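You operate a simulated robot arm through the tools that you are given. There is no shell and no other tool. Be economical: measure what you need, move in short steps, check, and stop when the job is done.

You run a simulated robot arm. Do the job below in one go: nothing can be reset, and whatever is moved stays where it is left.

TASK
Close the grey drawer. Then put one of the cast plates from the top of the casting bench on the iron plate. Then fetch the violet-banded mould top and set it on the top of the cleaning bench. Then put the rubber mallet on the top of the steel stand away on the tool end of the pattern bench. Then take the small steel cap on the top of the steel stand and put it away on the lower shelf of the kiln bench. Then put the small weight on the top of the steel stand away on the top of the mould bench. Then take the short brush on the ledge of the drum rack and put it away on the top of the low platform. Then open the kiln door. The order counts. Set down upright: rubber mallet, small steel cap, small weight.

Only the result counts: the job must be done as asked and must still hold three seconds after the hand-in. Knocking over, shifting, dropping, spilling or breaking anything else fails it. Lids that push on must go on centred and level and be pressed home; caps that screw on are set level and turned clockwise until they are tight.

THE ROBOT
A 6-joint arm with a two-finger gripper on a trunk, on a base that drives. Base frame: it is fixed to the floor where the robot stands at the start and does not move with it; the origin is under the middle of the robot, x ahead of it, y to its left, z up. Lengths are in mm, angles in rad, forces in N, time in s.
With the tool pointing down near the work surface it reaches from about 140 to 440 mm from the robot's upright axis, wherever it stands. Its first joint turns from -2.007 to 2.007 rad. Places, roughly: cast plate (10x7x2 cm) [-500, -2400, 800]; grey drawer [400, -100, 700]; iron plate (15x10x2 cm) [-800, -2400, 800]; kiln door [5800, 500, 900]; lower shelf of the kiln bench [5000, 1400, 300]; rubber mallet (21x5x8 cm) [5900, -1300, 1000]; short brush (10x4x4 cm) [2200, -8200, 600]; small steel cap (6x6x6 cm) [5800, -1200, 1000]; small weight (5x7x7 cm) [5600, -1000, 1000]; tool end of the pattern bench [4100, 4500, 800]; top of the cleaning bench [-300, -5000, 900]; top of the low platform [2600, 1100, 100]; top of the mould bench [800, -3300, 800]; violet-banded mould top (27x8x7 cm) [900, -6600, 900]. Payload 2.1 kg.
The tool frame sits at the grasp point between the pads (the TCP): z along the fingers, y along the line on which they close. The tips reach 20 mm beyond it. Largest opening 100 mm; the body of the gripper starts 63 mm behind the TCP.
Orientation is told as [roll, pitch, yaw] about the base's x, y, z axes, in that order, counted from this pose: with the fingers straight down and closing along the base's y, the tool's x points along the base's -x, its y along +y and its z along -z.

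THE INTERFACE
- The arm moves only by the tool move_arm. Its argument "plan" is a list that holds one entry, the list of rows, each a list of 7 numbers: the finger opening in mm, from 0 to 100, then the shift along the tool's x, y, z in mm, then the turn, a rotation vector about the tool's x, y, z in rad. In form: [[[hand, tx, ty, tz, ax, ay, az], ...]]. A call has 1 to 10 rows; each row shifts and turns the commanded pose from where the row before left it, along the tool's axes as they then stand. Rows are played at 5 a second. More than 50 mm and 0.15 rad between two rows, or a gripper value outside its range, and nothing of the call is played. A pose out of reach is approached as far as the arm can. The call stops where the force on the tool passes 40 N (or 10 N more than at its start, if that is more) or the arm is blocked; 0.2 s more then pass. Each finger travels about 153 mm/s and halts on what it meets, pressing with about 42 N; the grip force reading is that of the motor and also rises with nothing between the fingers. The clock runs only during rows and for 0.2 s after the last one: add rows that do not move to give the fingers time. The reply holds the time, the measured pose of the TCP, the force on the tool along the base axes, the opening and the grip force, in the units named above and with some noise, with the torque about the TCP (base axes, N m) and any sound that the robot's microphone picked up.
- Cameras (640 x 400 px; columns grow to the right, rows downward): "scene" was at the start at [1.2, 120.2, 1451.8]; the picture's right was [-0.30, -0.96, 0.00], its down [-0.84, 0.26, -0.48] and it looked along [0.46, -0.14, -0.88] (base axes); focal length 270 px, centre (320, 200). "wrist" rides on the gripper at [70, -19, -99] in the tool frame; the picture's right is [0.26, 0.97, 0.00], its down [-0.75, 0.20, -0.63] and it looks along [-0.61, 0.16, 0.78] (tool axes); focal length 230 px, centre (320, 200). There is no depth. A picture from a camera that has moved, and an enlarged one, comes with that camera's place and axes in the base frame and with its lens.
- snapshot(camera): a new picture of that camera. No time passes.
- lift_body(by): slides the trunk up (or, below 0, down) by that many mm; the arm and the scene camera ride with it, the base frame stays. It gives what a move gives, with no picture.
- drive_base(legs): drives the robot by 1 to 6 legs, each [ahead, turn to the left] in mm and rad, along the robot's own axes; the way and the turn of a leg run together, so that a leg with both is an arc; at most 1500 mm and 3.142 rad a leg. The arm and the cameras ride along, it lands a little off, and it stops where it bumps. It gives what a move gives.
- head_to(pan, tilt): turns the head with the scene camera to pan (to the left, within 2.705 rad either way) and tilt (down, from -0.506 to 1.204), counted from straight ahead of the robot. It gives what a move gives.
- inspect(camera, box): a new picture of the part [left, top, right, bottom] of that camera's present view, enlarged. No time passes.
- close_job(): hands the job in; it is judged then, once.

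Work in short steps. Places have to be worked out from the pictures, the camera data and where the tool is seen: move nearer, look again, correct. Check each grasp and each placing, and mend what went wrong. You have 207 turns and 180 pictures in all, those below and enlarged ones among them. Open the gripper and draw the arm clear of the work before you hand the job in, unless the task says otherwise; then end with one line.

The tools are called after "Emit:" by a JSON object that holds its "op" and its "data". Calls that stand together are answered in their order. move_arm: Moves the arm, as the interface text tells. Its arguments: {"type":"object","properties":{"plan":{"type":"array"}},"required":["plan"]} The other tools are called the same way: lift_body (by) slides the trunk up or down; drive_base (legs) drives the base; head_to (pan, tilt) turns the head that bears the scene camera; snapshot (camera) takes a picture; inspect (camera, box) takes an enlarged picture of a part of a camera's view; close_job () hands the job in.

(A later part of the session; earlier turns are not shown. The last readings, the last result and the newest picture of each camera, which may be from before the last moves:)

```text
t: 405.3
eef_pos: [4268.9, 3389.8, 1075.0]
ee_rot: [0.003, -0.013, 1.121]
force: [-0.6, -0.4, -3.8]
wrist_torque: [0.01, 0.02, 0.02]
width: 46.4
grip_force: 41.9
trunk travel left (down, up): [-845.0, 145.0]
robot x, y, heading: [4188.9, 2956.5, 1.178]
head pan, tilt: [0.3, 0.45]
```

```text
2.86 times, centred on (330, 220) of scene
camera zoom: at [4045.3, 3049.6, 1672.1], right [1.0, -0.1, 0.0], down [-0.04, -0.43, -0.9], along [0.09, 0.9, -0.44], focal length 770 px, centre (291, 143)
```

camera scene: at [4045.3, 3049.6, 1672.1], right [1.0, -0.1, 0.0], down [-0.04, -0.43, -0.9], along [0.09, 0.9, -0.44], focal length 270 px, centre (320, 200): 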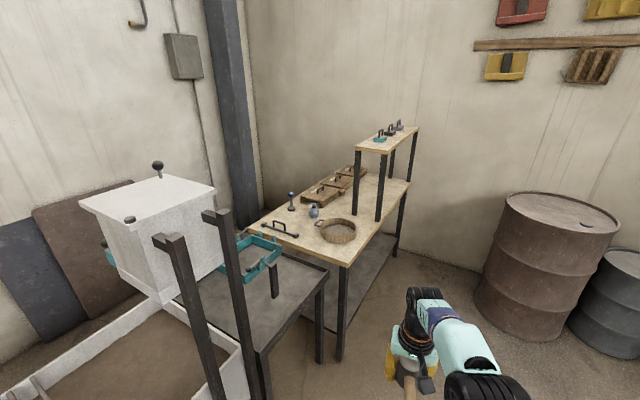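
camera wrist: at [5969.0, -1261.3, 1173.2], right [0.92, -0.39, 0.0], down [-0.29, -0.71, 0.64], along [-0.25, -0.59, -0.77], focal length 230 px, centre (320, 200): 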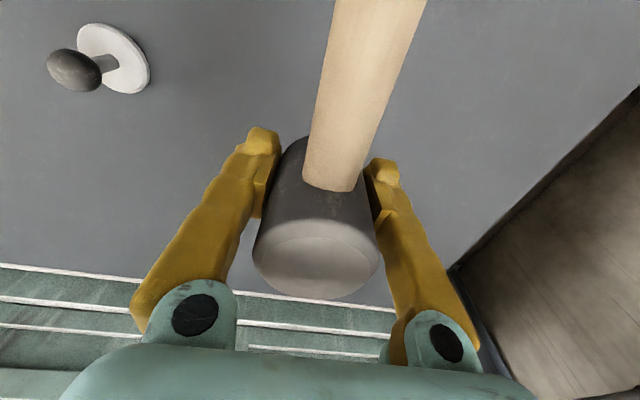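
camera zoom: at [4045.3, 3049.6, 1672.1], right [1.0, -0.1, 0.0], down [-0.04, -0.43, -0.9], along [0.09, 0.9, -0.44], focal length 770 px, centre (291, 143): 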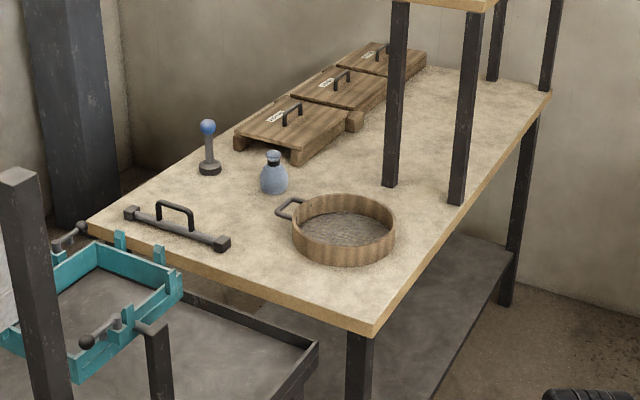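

Free strip at the tool end: between the near edge and the basket. I go to the bench's open right side, facing it, keeping distance while turning.

Emit:
{"op": "drive_base", "data": {"legs": [[0, -0.214], [1022, 0], [0, 1.577], [150, 0]]}}

Emit:
{"op": "head_to", "data": {"pan": 0.2, "tilt": 0.7}}

Emit:
{"op": "snapshot", "data": {"camera": "scene"}}

```text
t: 416.2
eef_pos: [4244.9, 4046.3, 1076.6]
ee_rot: [0.002, -0.019, 2.499]
force: [0.2, 0.2, -3.2]
wrist_torque: [0.03, 0.06, 0.01]
width: 46.4
grip_force: 42.5
trunk travel left (down, up): [-845.0, 145.0]
robot x, y, heading: [4651.7, 3886.9, 2.554]
head pan, tilt: [0.3, 0.45]
```

```text
t: 417.0
eef_pos: [4241.9, 4048.0, 1074.6]
ee_rot: [0.004, -0.017, 2.5]
force: [-0.4, -0.2, -3.5]
wrist_torque: [0.01, -0.01, -0.04]
width: 46.5
grip_force: 41.5
trunk travel left (down, up): [-845.0, 145.0]
robot x, y, heading: [4652.2, 3887.9, 2.554]
head pan, tilt: [0.201, 0.7]
```

```text
81 pictures are left
camera scene: at [4542.0, 3770.2, 1649.9], right [0.38, 0.93, 0.0], down [0.6, -0.24, -0.76], along [-0.71, 0.29, -0.64], focal length 270 px, centre (320, 200)
```

scene: 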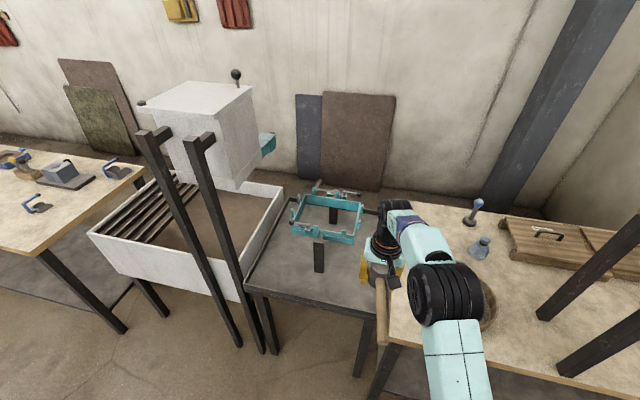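

The mallet must shift about 110 mm toward the bench (to my right). I swing it over and drive ahead a bit, then look with the wrist camera.

Emit:
{"op": "move_arm", "data": {"plan": [[[30, 0, -38, 0, 0, 0, 0], [30, 0, -38, 0, 0, 0, 0], [30, 0, -36, 0, 0, 0, 0], [30, 0, 0, 0, 0, 0, 0]]]}}

Emit:
{"op": "drive_base", "data": {"legs": [[150, 0]]}}

Emit:
{"op": "snapshot", "data": {"camera": "wrist"}}

Emit:
{"op": "snapshot", "data": {"camera": "scene"}}

```text
t: 418.0
eef_pos: [4310.4, 4136.9, 1075.9]
ee_rot: [0.002, -0.018, 2.499]
force: [-0.3, 0.3, -4.0]
wrist_torque: [0.02, 0.04, -0.01]
width: 46.4
grip_force: 42.3
trunk travel left (down, up): [-845.0, 145.0]
robot x, y, heading: [4648.6, 3888.7, 2.551]
head pan, tilt: [0.201, 0.7]
```

```text
t: 419.4
eef_pos: [4187.8, 4219.5, 1076.5]
ee_rot: [0.001, -0.019, 2.499]
force: [0.3, 0.6, -3.4]
wrist_torque: [0.01, 0.05, 0.0]
width: 46.4
grip_force: 41.3
trunk travel left (down, up): [-845.0, 145.0]
robot x, y, heading: [4522.8, 3971.9, 2.557]
head pan, tilt: [0.201, 0.7]
```

```text
80 pictures are left
camera wrist: at [4257.4, 4193.4, 1173.9], right [-0.37, -0.93, 0.0], down [-0.71, 0.28, 0.64], along [-0.6, 0.24, -0.77], focal length 230 px, centre (320, 200)
```

wrist: 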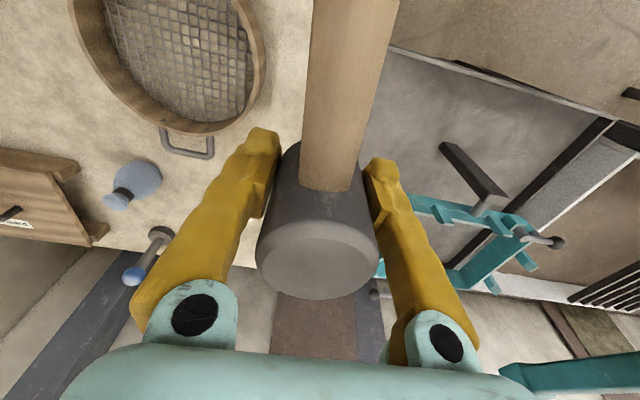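

```text
79 pictures are left
camera scene: at [4420.8, 3851.7, 1650.0], right [0.38, 0.93, 0.0], down [0.59, -0.24, -0.77], along [-0.71, 0.29, -0.64], focal length 270 px, centre (320, 200)
```

scene: 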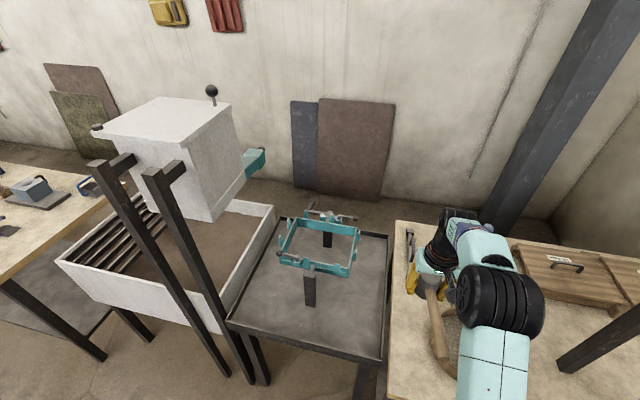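

Head is well placed between edge and basket; it should go ~45 mm further in so the handle end stays on. I drive 40 ahead and lower the trunk 130.

Emit:
{"op": "drive_base", "data": {"legs": [[40, 0]]}}

Emit:
{"op": "lift_body", "data": {"by": -130}}

Emit:
{"op": "snapshot", "data": {"camera": "wrist"}}

```text
t: 420.2
eef_pos: [4158.7, 4238.3, 1078.7]
ee_rot: [0.002, -0.023, 2.499]
force: [0.0, -0.8, -2.9]
wrist_torque: [0.03, 0.03, -0.02]
width: 46.5
grip_force: 42.4
trunk travel left (down, up): [-845.0, 145.0]
robot x, y, heading: [4492.7, 3994.6, 2.557]
head pan, tilt: [0.201, 0.7]
```

```text
t: 421.8
eef_pos: [4153.6, 4241.4, 945.8]
ee_rot: [0.002, -0.017, 2.5]
force: [0.2, -0.2, -2.8]
wrist_torque: [0.05, 0.03, 0.02]
width: 46.2
grip_force: 42.3
trunk travel left (down, up): [-715.0, 275.0]
robot x, y, heading: [4491.6, 3992.0, 2.552]
head pan, tilt: [0.201, 0.7]
```

```text
78 pictures are left
camera wrist: at [4223.7, 4215.9, 1043.8], right [-0.37, -0.93, 0.0], down [-0.71, 0.28, 0.64], along [-0.6, 0.24, -0.77], focal length 230 px, centre (320, 200)
```

wrist: 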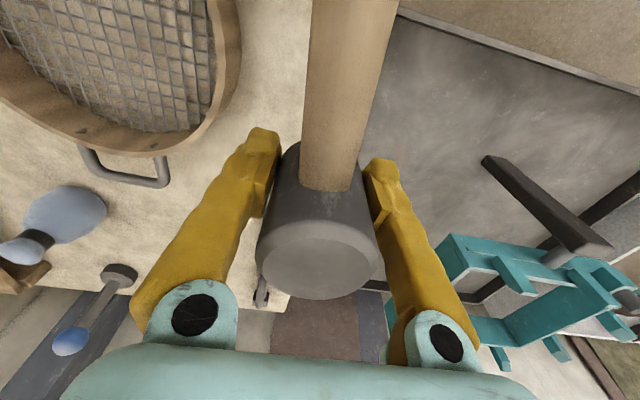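

I shift 14 mm toward the bench middle and lower until near the top.

Emit:
{"op": "move_arm", "data": {"plan": [[[30, -5, -14, 0, 0, 0, 0], [30, 0, 0, 30, 0, 0, 0], [30, 0, 0, 30, 0, 0, 0], [30, 0, 0, 15, 0, 0, 0], [30, 0, 0, 0, 0, 0, 0]]]}}

Emit:
{"op": "inspect", "data": {"camera": "scene", "box": [360, 220, 520, 400]}}

```text
t: 423.0
eef_pos: [4157.3, 4257.3, 870.5]
ee_rot: [0.002, -0.018, 2.5]
force: [-0.6, 0.6, -4.2]
wrist_torque: [0.02, 0.02, -0.01]
width: 46.2
grip_force: 42.3
trunk travel left (down, up): [-715.0, 275.0]
robot x, y, heading: [4490.1, 3994.5, 2.556]
head pan, tilt: [0.201, 0.7]
```

```text
2.22 times, centred on (440, 310) of scene
camera zoom: at [4384.9, 3875.4, 1519.9], right [0.38, 0.93, 0.0], down [0.6, -0.24, -0.76], along [-0.71, 0.29, -0.64], focal length 599 px, centre (53, -44)
```

zoom: 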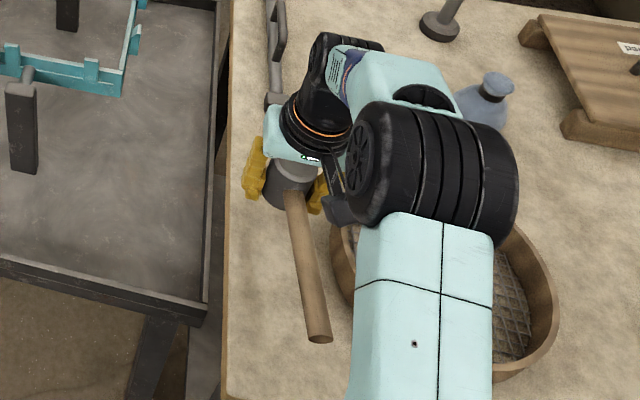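

Emit:
{"op": "move_arm", "data": {"plan": [[[30, 0, 0, 5, 0, 0, 0], [30, 0, 0, 4, 0, 0, 0], [30, 0, 0, 3, 0, 0, 0], [30, 0, 0, 3, 0, 0, 0], [30, 0, 0, 0, 0, 0, 0]]]}}

Emit:
{"op": "move_arm", "data": {"plan": [[[30, 0, 0, 3, 0, 0, 0], [30, 0, 0, 3, 0, 0, 0], [30, 0, 0, 0, 0, 0, 0]]]}}

```text
t: 424.2
eef_pos: [4157.2, 4256.9, 856.5]
ee_rot: [0.001, -0.017, 2.499]
force: [-0.3, -0.3, -2.9]
wrist_torque: [0.03, 0.02, -0.02]
width: 46.4
grip_force: 41.4
trunk travel left (down, up): [-715.0, 275.0]
robot x, y, heading: [4495.6, 3995.9, 2.553]
head pan, tilt: [0.201, 0.7]
```

```text
t: 425.0
eef_pos: [4157.4, 4256.9, 849.9]
ee_rot: [0.002, -0.018, 2.498]
force: [-0.4, 0.1, -3.8]
wrist_torque: [0.03, 0.03, 0.01]
width: 46.5
grip_force: 41.5
trunk travel left (down, up): [-715.0, 275.0]
robot x, y, heading: [4492.1, 3991.5, 2.551]
head pan, tilt: [0.201, 0.7]
```

Emit:
{"op": "move_arm", "data": {"plan": [[[30, 0, 0, 3, 0, 0, 0], [30, 0, 0, 2, 0, 0, 0], [30, 0, 0, 2, 0, 0, 0], [30, 0, 0, 0, 0, 0, 0]]]}}

Emit:
{"op": "move_arm", "data": {"plan": [[[30, 0, 0, 2, 0, 0, 0], [30, 0, 0, 2, 0, 0, 0], [30, 0, 0, 0, 0, 0, 0]]]}}

```text
t: 426.0
eef_pos: [4157.1, 4257.8, 844.1]
ee_rot: [0.002, -0.019, 2.5]
force: [-0.5, 0.0, -2.9]
wrist_torque: [0.02, 0.04, 0.0]
width: 46.4
grip_force: 41.9
trunk travel left (down, up): [-715.0, 275.0]
robot x, y, heading: [4492.7, 3993.9, 2.56]
head pan, tilt: [0.201, 0.7]
```

```text
t: 426.8
eef_pos: [4156.8, 4256.9, 840.2]
ee_rot: [0.003, -0.019, 2.5]
force: [-0.2, 0.5, -3.1]
wrist_torque: [0.0, 0.03, -0.01]
width: 46.2
grip_force: 42.3
trunk travel left (down, up): [-715.0, 275.0]
robot x, y, heading: [4495.6, 3991.3, 2.546]
head pan, tilt: [0.201, 0.7]
```

Emit:
{"op": "move_arm", "data": {"plan": [[[30, 0, 0, 3, 0, 0, 0], [30, 0, 0, 3, 0, 0, 0], [30, 0, 0, 3, 0, 0, 0], [30, 0, 0, 0, 0, 0, 0]]]}}

Emit:
{"op": "inspect", "data": {"camera": "scene", "box": [400, 250, 480, 330]}}

```text
t: 427.8
eef_pos: [4157.0, 4257.4, 829.4]
ee_rot: [0.002, -0.018, 2.5]
force: [0.1, -0.1, -3.9]
wrist_torque: [-0.01, 0.03, 0.01]
width: 46.2
grip_force: 42.1
trunk travel left (down, up): [-715.0, 275.0]
robot x, y, heading: [4494.8, 3990.4, 2.556]
head pan, tilt: [0.201, 0.7]
```

```text
5.00 times, centred on (440, 290) of scene
camera zoom: at [4384.9, 3875.6, 1519.9], right [0.38, 0.93, 0.0], down [0.6, -0.24, -0.76], along [-0.71, 0.29, -0.64], focal length 1348 px, centre (-280, -250)
```

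zoom: 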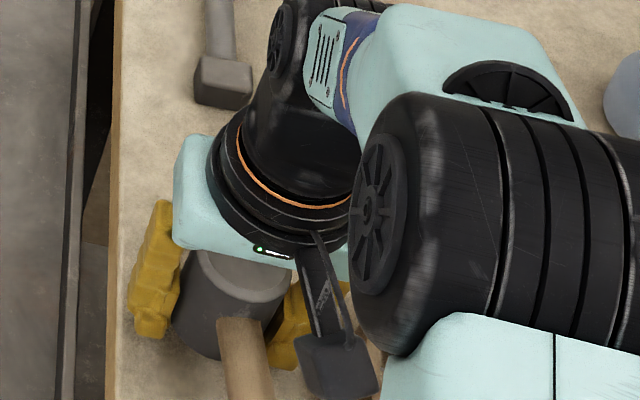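

Emit:
{"op": "move_arm", "data": {"plan": [[[30, 0, 0, 2, 0, 0, 0], [30, 0, 0, 2, 0, 0, 0], [30, 0, 0, 2, 0, 0, 0], [30, 0, 0, 0, 0, 0, 0]]]}}

Emit:
{"op": "move_arm", "data": {"plan": [[[30, 0, 0, 2, 0, 0, 0], [30, 0, 0, 2, 0, 0, 0], [30, 0, 0, 2, 0, 0, 0], [30, 0, 0, 0, 0, 0, 0]]]}}

```text
t: 428.8
eef_pos: [4156.5, 4256.7, 824.4]
ee_rot: [0.003, -0.016, 2.499]
force: [0.7, -0.6, -3.6]
wrist_torque: [-0.01, 0.0, -0.01]
width: 46.3
grip_force: 42.5
trunk travel left (down, up): [-715.0, 275.0]
robot x, y, heading: [4494.5, 3995.9, 2.553]
head pan, tilt: [0.201, 0.7]
```

```text
t: 429.8
eef_pos: [4157.0, 4257.3, 820.6]
ee_rot: [0.001, -0.024, 2.5]
force: [-3.4, 4.2, 20.8]
wrist_torque: [0.16, -0.32, 0.08]
width: 46.2
grip_force: 41.8
trunk travel left (down, up): [-715.0, 275.0]
robot x, y, heading: [4491.8, 3992.3, 2.552]
head pan, tilt: [0.201, 0.7]
```

Contact. I release and rise straight.

Emit:
{"op": "move_arm", "data": {"plan": [[[42, 0, 0, -1, 0, 0, 0], [52, 0, 0, 0, 0, 0, 0], [64, 0, 0, 0, 0, 0, 0], [70, 0, 0, 0, 0, 0, 0], [70, 0, 0, -20, 0, 0, 0], [70, 0, 0, -40, 0, 0, 0], [70, 0, 0, -40, 0, 0, 0], [70, 0, 0, -40, 0, 0, 0]]]}}

Emit:
{"op": "snapshot", "data": {"camera": "wrist"}}

```text
t: 431.6
eef_pos: [4159.1, 4255.6, 960.1]
ee_rot: [0.001, -0.018, 2.5]
force: [0.6, 0.7, 0.1]
wrist_torque: [0.01, 0.0, -0.04]
width: 69.6
grip_force: 0.0
trunk travel left (down, up): [-715.0, 275.0]
robot x, y, heading: [4493.2, 3993.1, 2.553]
head pan, tilt: [0.201, 0.7]
```

```text
75 pictures are left
camera wrist: at [4229.0, 4228.8, 1057.6], right [-0.37, -0.93, 0.0], down [-0.71, 0.28, 0.64], along [-0.6, 0.24, -0.77], focal length 230 px, centre (320, 200)
```

wrist: 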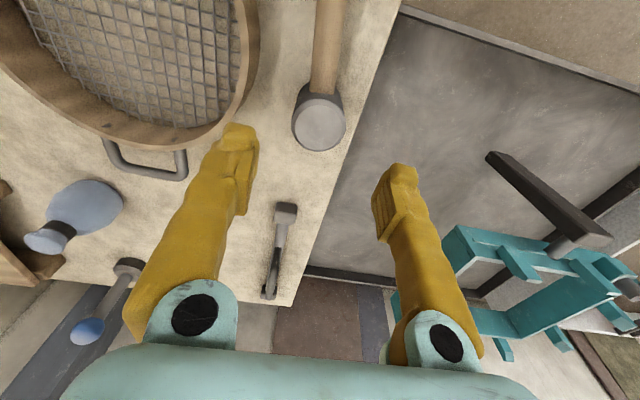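

Mallet stands well. Now back to the steel stand for the small cap, by the same lane.

Emit:
{"op": "drive_base", "data": {"legs": [[-350, 0], [0, 1.681], [1500, 0], [1358, 0], [0, 1.449]]}}

Emit:
{"op": "lift_body", "data": {"by": 150}}

Emit:
{"op": "drive_base", "data": {"legs": [[1500, 0], [1500, 0], [200, 0], [0, -1.571]]}}

Emit:
{"op": "head_to", "data": {"pan": 0.1, "tilt": 0.75}}

Emit:
{"op": "snapshot", "data": {"camera": "scene"}}

```text
t: 454.8
eef_pos: [3768.2, 1014.4, 959.2]
ee_rot: [0.002, -0.017, -0.67]
force: [0.0, 0.0, -0.1]
wrist_torque: [-0.06, 0.01, -0.03]
width: 70.2
grip_force: 0.1
trunk travel left (down, up): [-715.0, 275.0]
robot x, y, heading: [3438.5, 1290.1, -0.618]
head pan, tilt: [0.201, 0.7]
```

```text
t: 456.6
eef_pos: [3767.9, 1014.8, 1109.2]
ee_rot: [0.001, -0.018, -0.67]
force: [0.4, -0.6, 0.4]
wrist_torque: [-0.01, -0.01, -0.03]
width: 70.0
grip_force: 0.1
trunk travel left (down, up): [-865.0, 125.0]
robot x, y, heading: [3444.4, 1286.3, -0.615]
head pan, tilt: [0.201, 0.7]
```

```text
t: 476.0
eef_pos: [5753.6, -878.2, 1109.3]
ee_rot: [0.003, -0.017, -2.268]
force: [0.4, 0.3, 0.0]
wrist_torque: [-0.04, 0.0, -0.01]
width: 69.9
grip_force: 0.1
trunk travel left (down, up): [-865.0, 125.0]
robot x, y, heading: [6037.3, -560.2, -2.213]
head pan, tilt: [0.201, 0.7]
```

```text
t: 476.7
eef_pos: [5752.1, -878.9, 1109.6]
ee_rot: [0.002, -0.02, -2.266]
force: [0.3, -0.1, 0.1]
wrist_torque: [-0.02, 0.0, -0.03]
width: 70.0
grip_force: 0.1
trunk travel left (down, up): [-865.0, 125.0]
robot x, y, heading: [6033.8, -555.3, -2.211]
head pan, tilt: [0.099, 0.75]
```

```text
74 pictures are left
camera scene: at [6137.6, -666.8, 1665.7], right [-0.86, 0.52, 0.0], down [0.35, 0.58, -0.73], along [-0.38, -0.63, -0.68], focal length 270 px, centre (320, 200)
```

scene: 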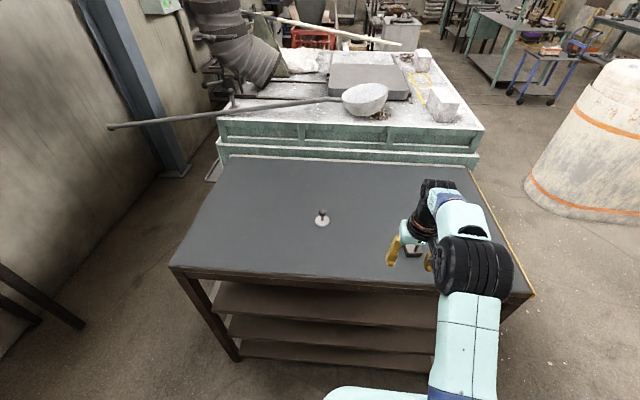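

Cap at ≈(5778,-1250). I shift 170 mm along the stand, then close in.

Emit:
{"op": "drive_base", "data": {"legs": [[0, 1.611], [185, 0], [0, -1.571], [225, 0]]}}

Emit:
{"op": "snapshot", "data": {"camera": "wrist"}}

```text
t: 487.2
eef_pos: [5785.3, -1176.4, 1110.1]
ee_rot: [0.003, -0.019, -2.233]
force: [-0.1, -0.3, -0.4]
wrist_torque: [-0.03, -0.01, -0.01]
width: 70.0
grip_force: 0.0
trunk travel left (down, up): [-865.0, 125.0]
robot x, y, heading: [6053.0, -849.7, -2.181]
head pan, tilt: [0.099, 0.75]
```

```text
73 pictures are left
camera wrist: at [5816.0, -1106.6, 1207.5], right [0.92, -0.39, 0.0], down [-0.3, -0.7, 0.64], along [-0.25, -0.59, -0.77], focal length 230 px, centre (320, 200)
```

wrist: 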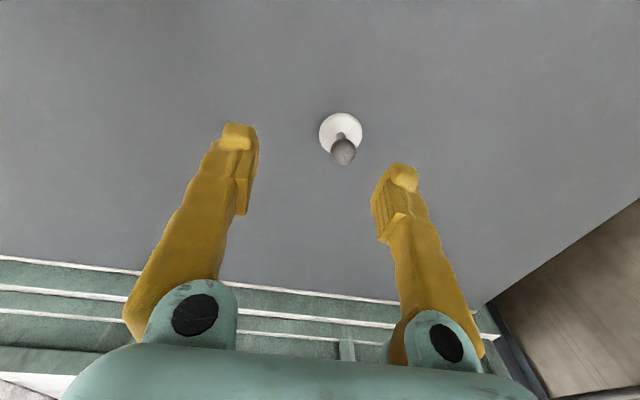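

Cap axis at ≈(5794,-1221). I centre over it, open fully, and descend part way.

Emit:
{"op": "move_arm", "data": {"plan": [[[100, -15, 17, 0, 0, 0, 0], [100, -15, 17, 0, 0, 0, 0], [100, 0, 0, 40, 0, 0, 0], [100, 0, 0, 40, 0, 0, 0], [100, 0, 0, 20, 0, 0, 0], [100, 0, 0, 0, 0, 0, 0]]]}}

Emit:
{"op": "snapshot", "data": {"camera": "wrist"}}

```text
t: 488.6
eef_pos: [5791.2, -1223.2, 1008.5]
ee_rot: [0.002, -0.018, -2.234]
force: [0.1, -0.6, -0.5]
wrist_torque: [-0.04, -0.02, 0.01]
width: 100.1
grip_force: 0.1
trunk travel left (down, up): [-865.0, 125.0]
robot x, y, heading: [6054.0, -848.8, -2.176]
head pan, tilt: [0.099, 0.75]
```

```text
72 pictures are left
camera wrist: at [5821.8, -1154.0, 1107.1], right [0.92, -0.39, 0.0], down [-0.3, -0.71, 0.64], along [-0.25, -0.59, -0.77], focal length 230 px, centre (320, 200)
```

wrist: 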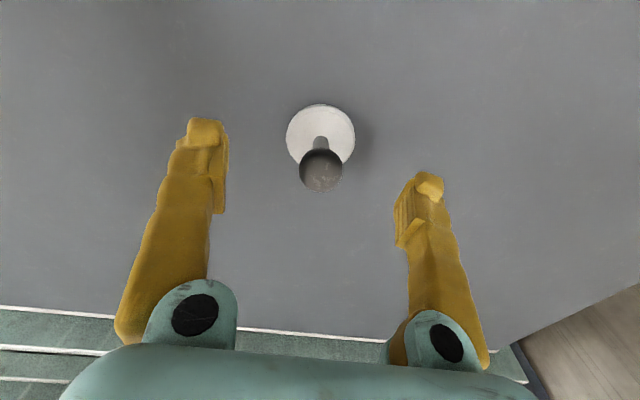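

Emit:
{"op": "move_arm", "data": {"plan": [[[100, 4, 0, 20, 0, 0, 0], [100, 0, 0, 15, 0, 0, 0], [100, 0, 0, 8, 0, 0, 0], [100, 0, 0, 0, 0, 0, 0]]]}}

Emit:
{"op": "move_arm", "data": {"plan": [[[100, 0, 0, 2, 0, 0, 0], [100, 0, 0, 2, 0, 0, 0], [100, 0, 0, 0, 0, 0, 0]]]}}

Emit:
{"op": "snapshot", "data": {"camera": "wrist"}}

```text
t: 489.6
eef_pos: [5794.1, -1221.1, 966.9]
ee_rot: [0.001, -0.016, -2.234]
force: [0.5, -0.4, 0.2]
wrist_torque: [-0.04, 0.05, 0.03]
width: 99.9
grip_force: 0.1
trunk travel left (down, up): [-865.0, 125.0]
robot x, y, heading: [6048.4, -848.6, -2.183]
head pan, tilt: [0.099, 0.75]
```

```text
t: 490.4
eef_pos: [5794.1, -1220.8, 962.4]
ee_rot: [0.003, -0.018, -2.234]
force: [1.2, 0.4, 0.0]
wrist_torque: [0.0, 0.0, 0.02]
width: 100.3
grip_force: 0.1
trunk travel left (down, up): [-865.0, 125.0]
robot x, y, heading: [6053.4, -848.6, -2.177]
head pan, tilt: [0.099, 0.75]
```

```text
71 pictures are left
camera wrist: at [5824.7, -1151.8, 1060.5], right [0.92, -0.39, 0.0], down [-0.3, -0.71, 0.64], along [-0.25, -0.59, -0.77], focal length 230 px, centre (320, 200)
```

wrist: 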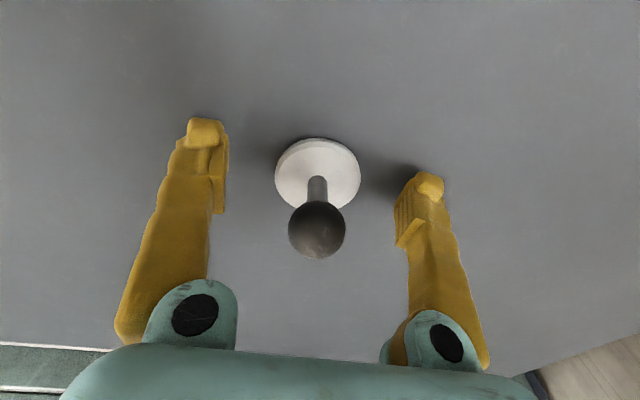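

Emit:
{"op": "move_arm", "data": {"plan": [[[100, 0, 0, 2, 0, 0, 0], [100, 0, 0, 2, 0, 0, 0], [100, 0, 0, 0, 0, 0, 0]]]}}

Emit:
{"op": "move_arm", "data": {"plan": [[[100, 0, 0, 1.5, 0, 0, 0], [100, 0, 0, 0, 0, 0, 0]]]}}

```text
t: 491.2
eef_pos: [5794.8, -1221.5, 959.5]
ee_rot: [0.003, -0.018, -2.235]
force: [-0.4, 0.0, 0.4]
wrist_torque: [0.0, 0.02, -0.01]
width: 100.2
grip_force: 0.0
trunk travel left (down, up): [-865.0, 125.0]
robot x, y, heading: [6053.4, -848.5, -2.179]
head pan, tilt: [0.099, 0.75]
```

```text
t: 491.8
eef_pos: [5794.6, -1221.4, 957.9]
ee_rot: [0.002, -0.019, -2.233]
force: [-0.4, -0.4, 0.0]
wrist_torque: [0.0, -0.01, -0.03]
width: 100.2
grip_force: 0.1
trunk travel left (down, up): [-865.0, 125.0]
robot x, y, heading: [6054.8, -848.1, -2.181]
head pan, tilt: [0.099, 0.75]
```

Emit:
{"op": "move_arm", "data": {"plan": [[[100, 0, 0, 1.5, 0, 0, 0], [100, 0, 0, 0, 0, 0, 0]]]}}

Emit:
{"op": "move_arm", "data": {"plan": [[[100, 0, 0, 1.5, 0, 0, 0], [100, 0, 0, 0, 0, 0, 0]]]}}

```text
t: 492.4
eef_pos: [5794.8, -1220.9, 957.0]
ee_rot: [0.002, -0.02, -2.234]
force: [-1.1, 0.0, 5.1]
wrist_torque: [0.18, 0.22, 0.02]
width: 99.8
grip_force: 0.0
trunk travel left (down, up): [-865.0, 125.0]
robot x, y, heading: [6055.1, -846.9, -2.18]
head pan, tilt: [0.099, 0.75]
```

```text
t: 493.0
eef_pos: [5794.7, -1221.3, 956.2]
ee_rot: [0.002, -0.022, -2.233]
force: [-3.3, -3.7, 19.1]
wrist_torque: [0.37, 0.37, 0.08]
width: 99.9
grip_force: 0.0
trunk travel left (down, up): [-865.0, 125.0]
robot x, y, heading: [6056.4, -849.1, -2.177]
head pan, tilt: [0.099, 0.75]
```

Touching the top at TCP 957. I raise 2 mm and close on the disc.

Emit:
{"op": "move_arm", "data": {"plan": [[[100, 0, 0, -2.5, 0, 0, 0], [75, 0, 0, 0, 0, 0, 0], [60, 0, 0, 0, 0, 0, 0], [45, 0, 0, 0, 0, 0, 0], [35, 0, 0, 0, 0, 0, 0], [35, 0, 0, 0, 0, 0, 0]]]}}

Emit:
{"op": "snapshot", "data": {"camera": "wrist"}}

```text
t: 493.9
eef_pos: [5791.8, -1218.0, 960.6]
ee_rot: [-0.002, -0.026, -2.233]
force: [-6.0, 7.1, 25.1]
wrist_torque: [-0.17, -0.42, 0.06]
width: 49.1
grip_force: 3.1
trunk travel left (down, up): [-865.0, 125.0]
robot x, y, heading: [6056.3, -851.9, -2.18]
head pan, tilt: [0.099, 0.75]
stopped in row 4: the force on the tool passed its limit at 50 N (the readings are from after the stop); the commanded pose is now the measured one
```

```text
70 pictures are left
camera wrist: at [5822.4, -1147.8, 1057.2], right [0.92, -0.39, -0.01], down [-0.29, -0.7, 0.65], along [-0.26, -0.59, -0.76], focal length 230 px, centre (320, 200)
```

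wrist: 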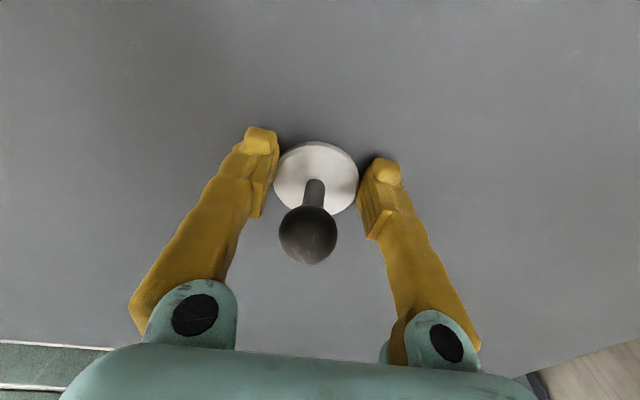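

The fingertips reach lower as they close. I rise 3 mm and continue closing.

Emit:
{"op": "move_arm", "data": {"plan": [[[49, 0, 0, -2.5, 0, 0, 0], [40, 0, 0, 0, 0, 0, 0], [35, 0, 0, 0, 0, 0, 0], [35, 0, 0, 0, 0, 0, 0]]]}}

Emit:
{"op": "snapshot", "data": {"camera": "wrist"}}

```text
t: 494.9
eef_pos: [5792.7, -1218.9, 959.7]
ee_rot: [-0.004, -0.02, -2.234]
force: [2.0, 1.4, 2.8]
wrist_torque: [-0.01, -0.15, 0.04]
width: 47.5
grip_force: 42.4
trunk travel left (down, up): [-865.0, 125.0]
robot x, y, heading: [6051.9, -850.6, -2.184]
head pan, tilt: [0.099, 0.75]
```

```text
69 pictures are left
camera wrist: at [5823.3, -1150.2, 1057.7], right [0.92, -0.39, -0.01], down [-0.29, -0.71, 0.64], along [-0.26, -0.59, -0.77], focal length 230 px, centre (320, 200)
```

wrist: 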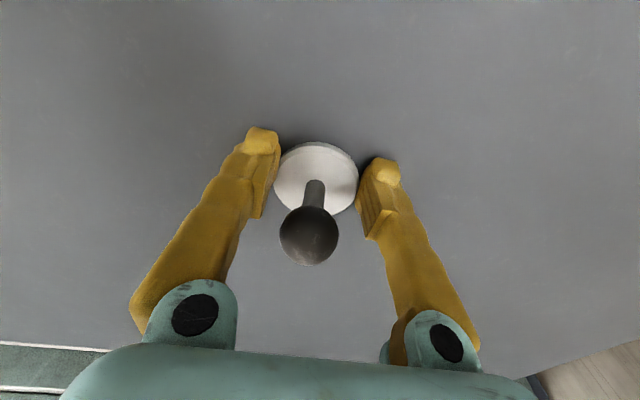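

Gripped at 47.5 mm with 42 N. I lift and check.

Emit:
{"op": "move_arm", "data": {"plan": [[[30, 0, 0, -5, 0, 0, 0], [30, 0, 0, -25, 0, 0, 0], [30, 0, 0, -40, 0, 0, 0], [30, 0, 0, -40, 0, 0, 0], [30, 0, 0, 0, 0, 0, 0]]]}}

Emit:
{"op": "snapshot", "data": {"camera": "wrist"}}

```text
t: 496.1
eef_pos: [5793.5, -1218.2, 1070.0]
ee_rot: [-0.003, -0.018, -2.232]
force: [0.1, -0.3, -0.4]
wrist_torque: [0.02, -0.03, -0.01]
width: 47.8
grip_force: 42.0
trunk travel left (down, up): [-865.0, 125.0]
robot x, y, heading: [6052.8, -845.5, -2.186]
head pan, tilt: [0.099, 0.75]
```

```text
68 pictures are left
camera wrist: at [5823.8, -1149.3, 1168.3], right [0.92, -0.39, -0.01], down [-0.29, -0.71, 0.64], along [-0.26, -0.59, -0.77], focal length 230 px, centre (320, 200)
```

wrist: 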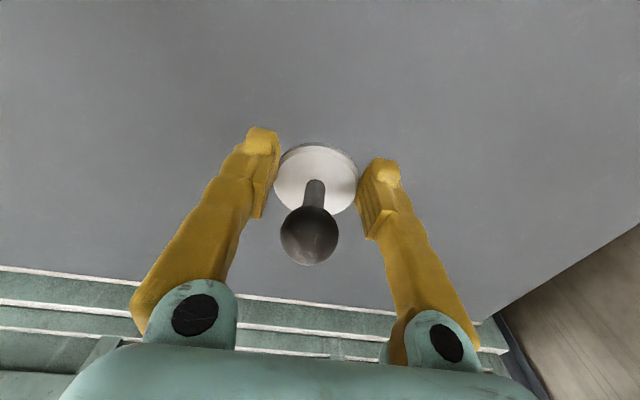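

The cap is held level. I drive to the kiln bench and look at its lower shelf.

Emit:
{"op": "drive_base", "data": {"legs": [[-250, 0], [0, -1.556], [1500, 0], [560, 0], [0, -1.571]]}}

Emit:
{"op": "head_to", "data": {"pan": 0.1, "tilt": 0.6}}

Emit:
{"op": "snapshot", "data": {"camera": "scene"}}

```text
t: 515.4
eef_pos: [4743.2, 881.6, 1070.6]
ee_rot: [-0.004, -0.019, 0.917]
force: [-0.4, 0.5, 0.0]
wrist_torque: [0.0, 0.01, 0.02]
width: 46.3
grip_force: 41.8
trunk travel left (down, up): [-865.0, 125.0]
robot x, y, heading: [4486.6, 508.0, 0.968]
head pan, tilt: [0.099, 0.75]
```

```text
t: 516.1
eef_pos: [4743.4, 880.9, 1069.7]
ee_rot: [-0.003, -0.021, 0.918]
force: [1.1, 0.0, 0.0]
wrist_torque: [0.01, 0.03, 0.0]
width: 46.3
grip_force: 42.1
trunk travel left (down, up): [-865.0, 125.0]
robot x, y, heading: [4480.7, 507.1, 0.968]
head pan, tilt: [0.099, 0.6]
```

```text
67 pictures are left
camera scene: at [4378.8, 616.4, 1678.5], right [0.88, -0.48, 0.0], down [-0.27, -0.5, -0.82], along [0.4, 0.72, -0.57], focal length 270 px, centre (320, 200)
```

scene: 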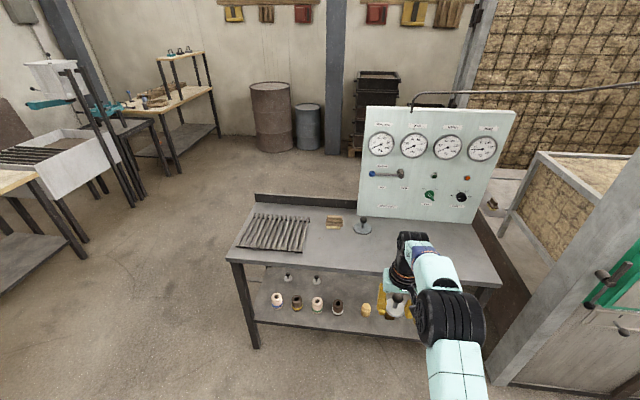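

Shelf ≈ z 280, its front strip is free before a row of small items. I centre laterally, lower the trunk in front of the bench, and check the grip.

Emit:
{"op": "move_arm", "data": {"plan": [[[30, 0, 28, 0, 0, 0, 0], [30, 0, 27, 0, 0, 0, 0], [30, 0, 0, 0, 0, 0, 0]]]}}

Emit:
{"op": "lift_body", "data": {"by": -715}}

Emit:
{"op": "snapshot", "data": {"camera": "wrist"}}

Emit:
{"op": "head_to", "data": {"pan": 0.0, "tilt": 0.3}}

Emit:
{"op": "snapshot", "data": {"camera": "scene"}}

```text
t: 516.9
eef_pos: [4701.0, 913.9, 1069.6]
ee_rot: [-0.005, -0.018, 0.919]
force: [0.7, -0.7, -1.4]
wrist_torque: [0.0, 0.03, 0.0]
width: 46.0
grip_force: 41.7
trunk travel left (down, up): [-865.0, 125.0]
robot x, y, heading: [4487.6, 509.3, 0.967]
head pan, tilt: [0.099, 0.6]
```

```text
refused: -715 is not a number from -400 to 400
```

```text
66 pictures are left
camera wrist: at [4672.6, 847.9, 1167.5], right [-0.92, 0.38, -0.01], down [0.29, 0.71, 0.64], along [0.25, 0.59, -0.77], focal length 230 px, centre (320, 200)
```

wrist: 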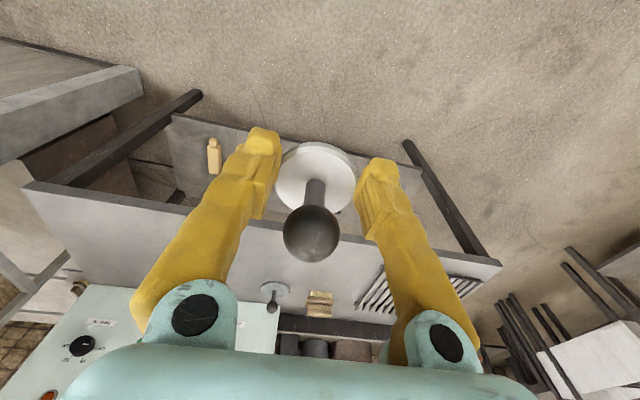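

```text
t: 517.7
eef_pos: [4699.9, 914.6, 1069.8]
ee_rot: [-0.003, -0.019, 0.916]
force: [-0.3, -0.7, -1.0]
wrist_torque: [-0.01, 0.0, 0.03]
width: 46.4
grip_force: 42.5
trunk travel left (down, up): [-865.0, 125.0]
robot x, y, heading: [4484.2, 504.8, 0.969]
head pan, tilt: [0.0, 0.3]
```

```text
65 pictures are left
camera scene: at [4388.9, 616.1, 1705.9], right [0.82, -0.57, 0.0], down [-0.17, -0.24, -0.95], along [0.54, 0.79, -0.3], focal length 270 px, centre (320, 200)
```

scene: 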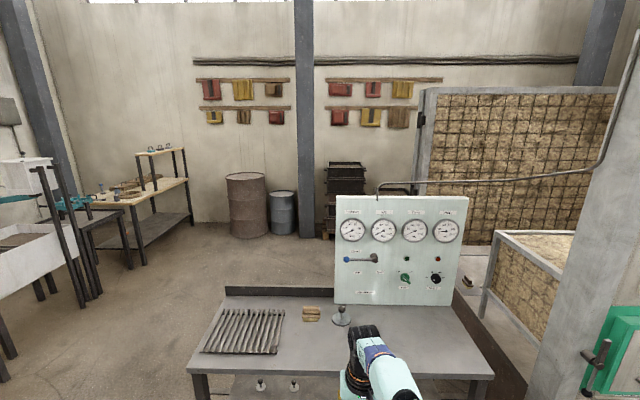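

The cap is still held. I lower the trunk in two steps.

Emit:
{"op": "lift_body", "data": {"by": -400}}

Emit:
{"op": "lift_body", "data": {"by": -315}}

Emit:
{"op": "snapshot", "data": {"camera": "wrist"}}

Emit:
{"op": "snapshot", "data": {"camera": "scene"}}

```text
t: 521.6
eef_pos: [4700.7, 914.9, 668.9]
ee_rot: [-0.005, -0.019, 0.918]
force: [-0.6, -0.4, -1.7]
wrist_torque: [-0.03, 0.01, -0.04]
width: 46.0
grip_force: 42.1
trunk travel left (down, up): [-465.0, 525.0]
robot x, y, heading: [4486.3, 508.1, 0.97]
head pan, tilt: [0.0, 0.3]
```

```text
t: 524.7
eef_pos: [4699.9, 914.3, 354.7]
ee_rot: [-0.002, -0.019, 0.917]
force: [0.6, 0.0, -1.0]
wrist_torque: [-0.02, 0.02, 0.04]
width: 45.6
grip_force: 42.0
trunk travel left (down, up): [-150.0, 840.0]
robot x, y, heading: [4486.1, 511.0, 0.965]
head pan, tilt: [0.0, 0.3]
```

```text
64 pictures are left
camera wrist: at [4672.3, 847.9, 452.5], right [-0.92, 0.38, -0.01], down [0.29, 0.71, 0.64], along [0.25, 0.59, -0.77], focal length 230 px, centre (320, 200)
```

wrist: 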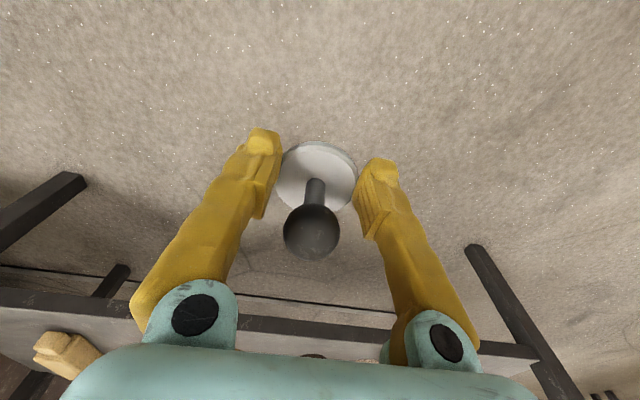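

```text
63 pictures are left
camera scene: at [4389.0, 615.7, 991.0], right [0.82, -0.57, 0.0], down [-0.17, -0.24, -0.96], along [0.54, 0.79, -0.3], focal length 270 px, centre (320, 200)
```

scene: 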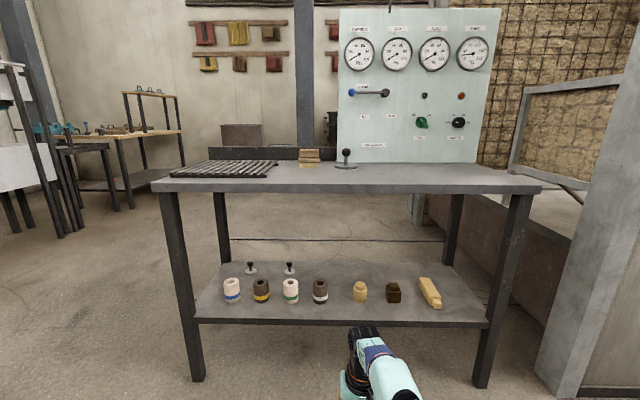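

Clear view of the shelf: free gap at c≈3350 between the fourth and fifth item. I drive ahead 400 mm with the cap hovering above the shelf level.

Emit:
{"op": "drive_base", "data": {"legs": [[395, 0]]}}

Emit:
{"op": "snapshot", "data": {"camera": "scene"}}

Emit:
{"op": "snapshot", "data": {"camera": "wrist"}}

```text
t: 527.2
eef_pos: [4924.2, 1238.1, 355.9]
ee_rot: [-0.002, -0.019, 0.916]
force: [-0.4, 0.9, -1.7]
wrist_torque: [-0.02, 0.0, 0.03]
width: 45.4
grip_force: 41.8
trunk travel left (down, up): [-150.0, 840.0]
robot x, y, heading: [4709.2, 834.4, 0.966]
head pan, tilt: [0.0, 0.3]
```

```text
62 pictures are left
camera scene: at [4612.9, 940.7, 991.0], right [0.82, -0.57, 0.0], down [-0.17, -0.24, -0.96], along [0.54, 0.79, -0.3], focal length 270 px, centre (320, 200)
```

scene: 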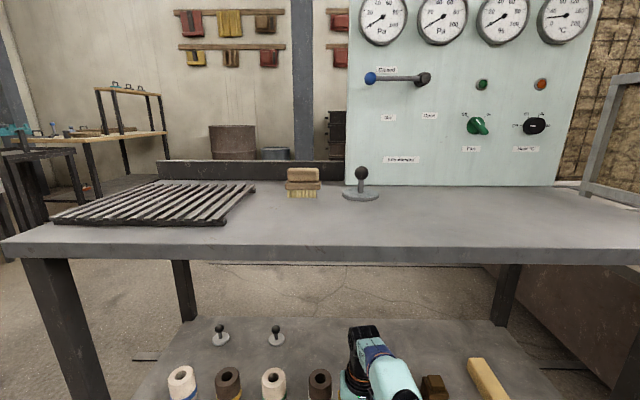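

```text
61 pictures are left
camera wrist: at [4896.2, 1172.9, 452.4], right [-0.92, 0.38, -0.01], down [0.29, 0.71, 0.64], along [0.25, 0.59, -0.77], focal length 230 px, centre (320, 200)
```

wrist: 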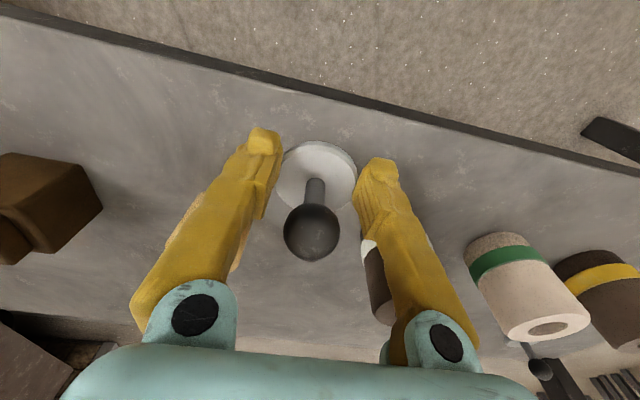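

Cap is over the front of the shelf; I drive 28 mm further, then lower.

Emit:
{"op": "drive_base", "data": {"legs": [[28, 0]]}}

Emit:
{"op": "move_arm", "data": {"plan": [[[30, 0, 0, 15, 0, 0, 0], [30, 0, 0, 12, 0, 0, 0], [30, 0, 0, 0, 0, 0, 0]]]}}

Emit:
{"op": "snapshot", "data": {"camera": "wrist"}}

```text
t: 528.0
eef_pos: [4940.9, 1261.7, 354.6]
ee_rot: [-0.002, -0.019, 0.919]
force: [-0.3, 0.0, -0.6]
wrist_torque: [-0.04, 0.01, 0.02]
width: 44.9
grip_force: 42.5
trunk travel left (down, up): [-150.0, 840.0]
robot x, y, heading: [4728.6, 855.8, 0.965]
head pan, tilt: [0.0, 0.3]
```

```text
t: 528.8
eef_pos: [4939.9, 1262.7, 327.8]
ee_rot: [-0.003, -0.019, 0.919]
force: [0.2, -0.1, -0.5]
wrist_torque: [-0.01, 0.03, 0.02]
width: 45.3
grip_force: 41.3
trunk travel left (down, up): [-150.0, 840.0]
robot x, y, heading: [4728.5, 859.8, 0.968]
head pan, tilt: [0.0, 0.3]
```

```text
60 pictures are left
camera wrist: at [4912.5, 1196.1, 425.1], right [-0.92, 0.38, -0.01], down [0.29, 0.71, 0.64], along [0.25, 0.59, -0.77], focal length 230 px, centre (320, 200)
```

wrist: 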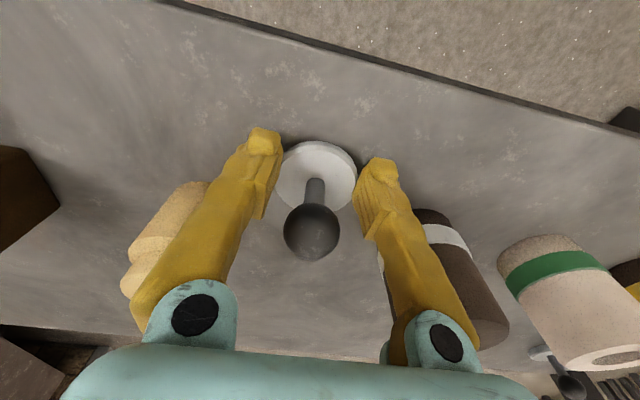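

Emit:
{"op": "move_arm", "data": {"plan": [[[30, 0, 0, 5, 0, 0, 0], [30, 0, 0, 4, 0, 0, 0], [30, 0, 0, 3, 0, 0, 0], [30, 0, 0, 0, 0, 0, 0]]]}}

Emit:
{"op": "move_arm", "data": {"plan": [[[30, 0, 0, 2, 0, 0, 0], [30, 0, 0, 2, 0, 0, 0], [30, 0, 0, 2, 0, 0, 0], [30, 0, 0, 0, 0, 0, 0]]]}}

```text
t: 529.5
eef_pos: [4940.5, 1263.4, 323.3]
ee_rot: [-0.002, -0.035, 0.918]
force: [-2.5, -5.3, 26.9]
wrist_torque: [0.07, -0.12, -0.03]
width: 45.3
grip_force: 41.8
trunk travel left (down, up): [-150.0, 840.0]
robot x, y, heading: [4724.3, 856.4, 0.966]
head pan, tilt: [0.0, 0.3]
stopped in row 3: the force on the tool passed its limit at 44 N (the readings are from after the stop); the commanded pose is now the measured one
```

```text
t: 530.0
eef_pos: [4941.4, 1265.0, 323.4]
ee_rot: [0.0, -0.041, 0.918]
force: [-2.0, -4.7, 25.1]
wrist_torque: [0.13, -0.13, -0.01]
width: 45.0
grip_force: 42.4
trunk travel left (down, up): [-150.0, 840.0]
robot x, y, heading: [4726.2, 855.4, 0.965]
head pan, tilt: [0.0, 0.3]
stopped in row 2: the force on the tool passed its limit at 42 N (the readings are from after the stop); the commanded pose is now the measured one
```

Contact with the shelf. I ease up 2 mm, release and rise.

Emit:
{"op": "move_arm", "data": {"plan": [[[32, 0, 0, -2, 0, 0, 0], [46, 0, 0, 0, 0, 0, 0], [54, 0, 0, 0, 0, 0, 0], [64, 0, 0, 0, 0, 0, 0], [66, 0, 0, 0, 0, 0, 0]]]}}

Emit:
{"op": "snapshot", "data": {"camera": "wrist"}}

```text
t: 531.2
eef_pos: [4941.1, 1265.3, 321.9]
ee_rot: [-0.002, -0.031, 0.917]
force: [0.1, 0.1, 0.2]
wrist_torque: [0.01, 0.01, 0.02]
width: 66.0
grip_force: 0.0
trunk travel left (down, up): [-150.0, 840.0]
robot x, y, heading: [4727.0, 856.0, 0.967]
head pan, tilt: [0.0, 0.3]
```

```text
59 pictures are left
camera wrist: at [4913.1, 1197.9, 418.9], right [-0.92, 0.38, -0.01], down [0.28, 0.7, 0.65], along [0.26, 0.6, -0.76], focal length 230 px, centre (320, 200)
```

wrist: 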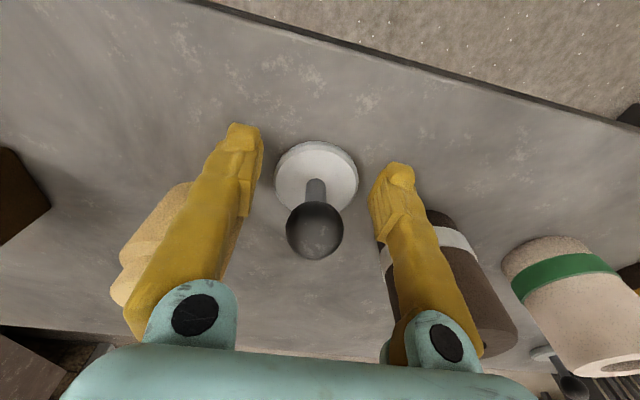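

Cap stands upright and free. I raise 45 mm and back out from under the bench.

Emit:
{"op": "move_arm", "data": {"plan": [[[66, 0, 0, -20, 0, 0, 0], [66, 0, 0, -25, 0, 0, 0], [66, 0, 0, 0, 0, 0, 0]]]}}

Emit:
{"op": "drive_base", "data": {"legs": [[-420, 0]]}}

Emit:
{"op": "snapshot", "data": {"camera": "scene"}}

Emit:
{"op": "lift_body", "data": {"by": 400}}

Emit:
{"op": "lift_body", "data": {"by": 330}}

```text
t: 532.0
eef_pos: [4941.3, 1264.9, 366.5]
ee_rot: [-0.002, -0.031, 0.917]
force: [-0.2, -0.5, 0.1]
wrist_torque: [0.03, -0.03, 0.03]
width: 66.0
grip_force: 0.2
trunk travel left (down, up): [-150.0, 840.0]
robot x, y, heading: [4728.3, 855.8, 0.971]
head pan, tilt: [0.0, 0.3]
```

```text
t: 534.6
eef_pos: [4700.8, 917.3, 366.2]
ee_rot: [-0.002, -0.03, 0.92]
force: [-0.3, -0.5, -1.1]
wrist_torque: [-0.02, 0.01, 0.0]
width: 65.7
grip_force: 0.2
trunk travel left (down, up): [-150.0, 840.0]
robot x, y, heading: [4484.3, 508.2, 0.971]
head pan, tilt: [0.0, 0.3]
```

```text
58 pictures are left
camera scene: at [4389.4, 615.6, 991.0], right [0.82, -0.57, 0.0], down [-0.17, -0.24, -0.96], along [0.54, 0.79, -0.3], focal length 270 px, centre (320, 200)
```

scene: 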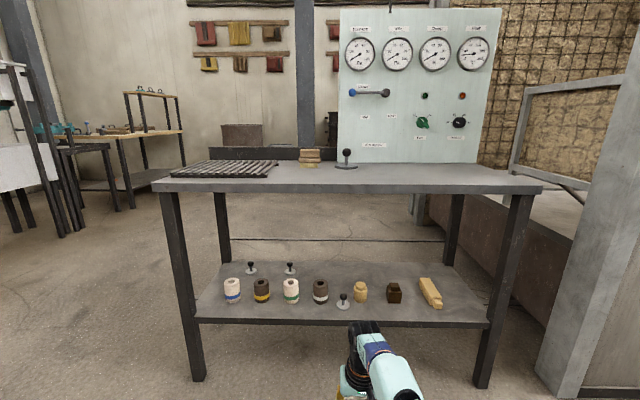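

```text
t: 538.4
eef_pos: [4700.3, 915.3, 766.2]
ee_rot: [-0.002, -0.031, 0.919]
force: [0.8, -1.1, 0.9]
wrist_torque: [0.02, 0.02, -0.01]
width: 65.8
grip_force: 0.0
trunk travel left (down, up): [-550.0, 440.0]
robot x, y, heading: [4485.6, 510.7, 0.97]
head pan, tilt: [0.0, 0.3]
```

```text
t: 541.6
eef_pos: [4699.5, 916.4, 1097.1]
ee_rot: [-0.002, -0.031, 0.919]
force: [-0.2, 0.9, -0.7]
wrist_torque: [0.04, -0.05, -0.01]
width: 65.9
grip_force: 0.0
trunk travel left (down, up): [-880.0, 110.0]
robot x, y, heading: [4489.0, 509.5, 0.963]
head pan, tilt: [0.0, 0.3]
```

Cap placed. Now back to the stand for the small weight.

Emit:
{"op": "drive_base", "data": {"legs": [[0, -1.571], [1500, 0], [250, 0], [0, -1.571], [190, 0]]}}

Emit:
{"op": "head_to", "data": {"pan": 0.2, "tilt": 0.9}}

Emit:
{"op": "snapshot", "data": {"camera": "wrist"}}

Emit:
{"op": "snapshot", "data": {"camera": "scene"}}

```text
t: 559.4
eef_pos: [5588.3, -1060.0, 1098.2]
ee_rot: [-0.001, -0.033, -2.241]
force: [0.6, 1.0, -0.1]
wrist_torque: [0.01, -0.03, -0.01]
width: 66.1
grip_force: 0.1
trunk travel left (down, up): [-880.0, 110.0]
robot x, y, heading: [5810.5, -653.6, -2.19]
head pan, tilt: [0.0, 0.3]
```

```text
t: 560.4
eef_pos: [5588.1, -1060.6, 1097.8]
ee_rot: [-0.002, -0.031, -2.239]
force: [0.0, 0.4, -0.3]
wrist_torque: [0.01, 0.0, -0.02]
width: 66.0
grip_force: 0.0
trunk travel left (down, up): [-880.0, 110.0]
robot x, y, heading: [5811.1, -656.7, -2.192]
head pan, tilt: [0.201, 0.901]
```

```text
57 pictures are left
camera wrist: at [5619.4, -992.2, 1194.0], right [0.92, -0.4, -0.01], down [-0.3, -0.7, 0.65], along [-0.27, -0.6, -0.76], focal length 230 px, centre (320, 200)
```

wrist: 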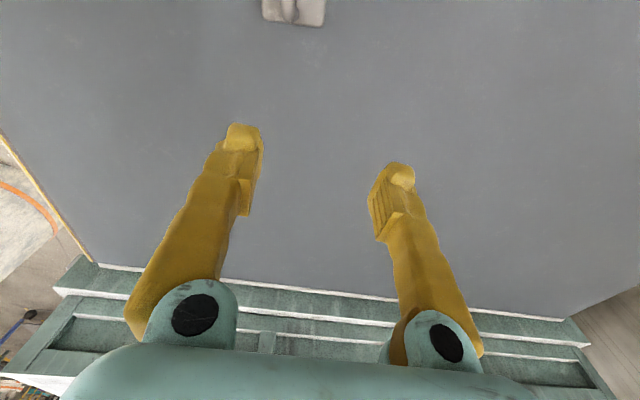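

```text
56 pictures are left
camera scene: at [5926.1, -760.1, 1668.8], right [-0.91, 0.41, 0.0], down [0.32, 0.72, -0.62], along [-0.25, -0.57, -0.78], focal length 270 px, centre (320, 200)
```

scene: 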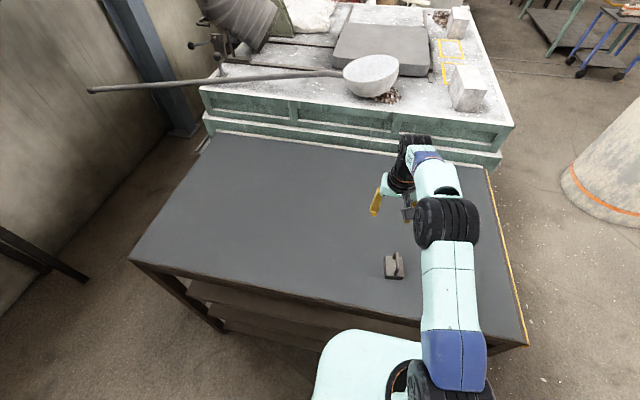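

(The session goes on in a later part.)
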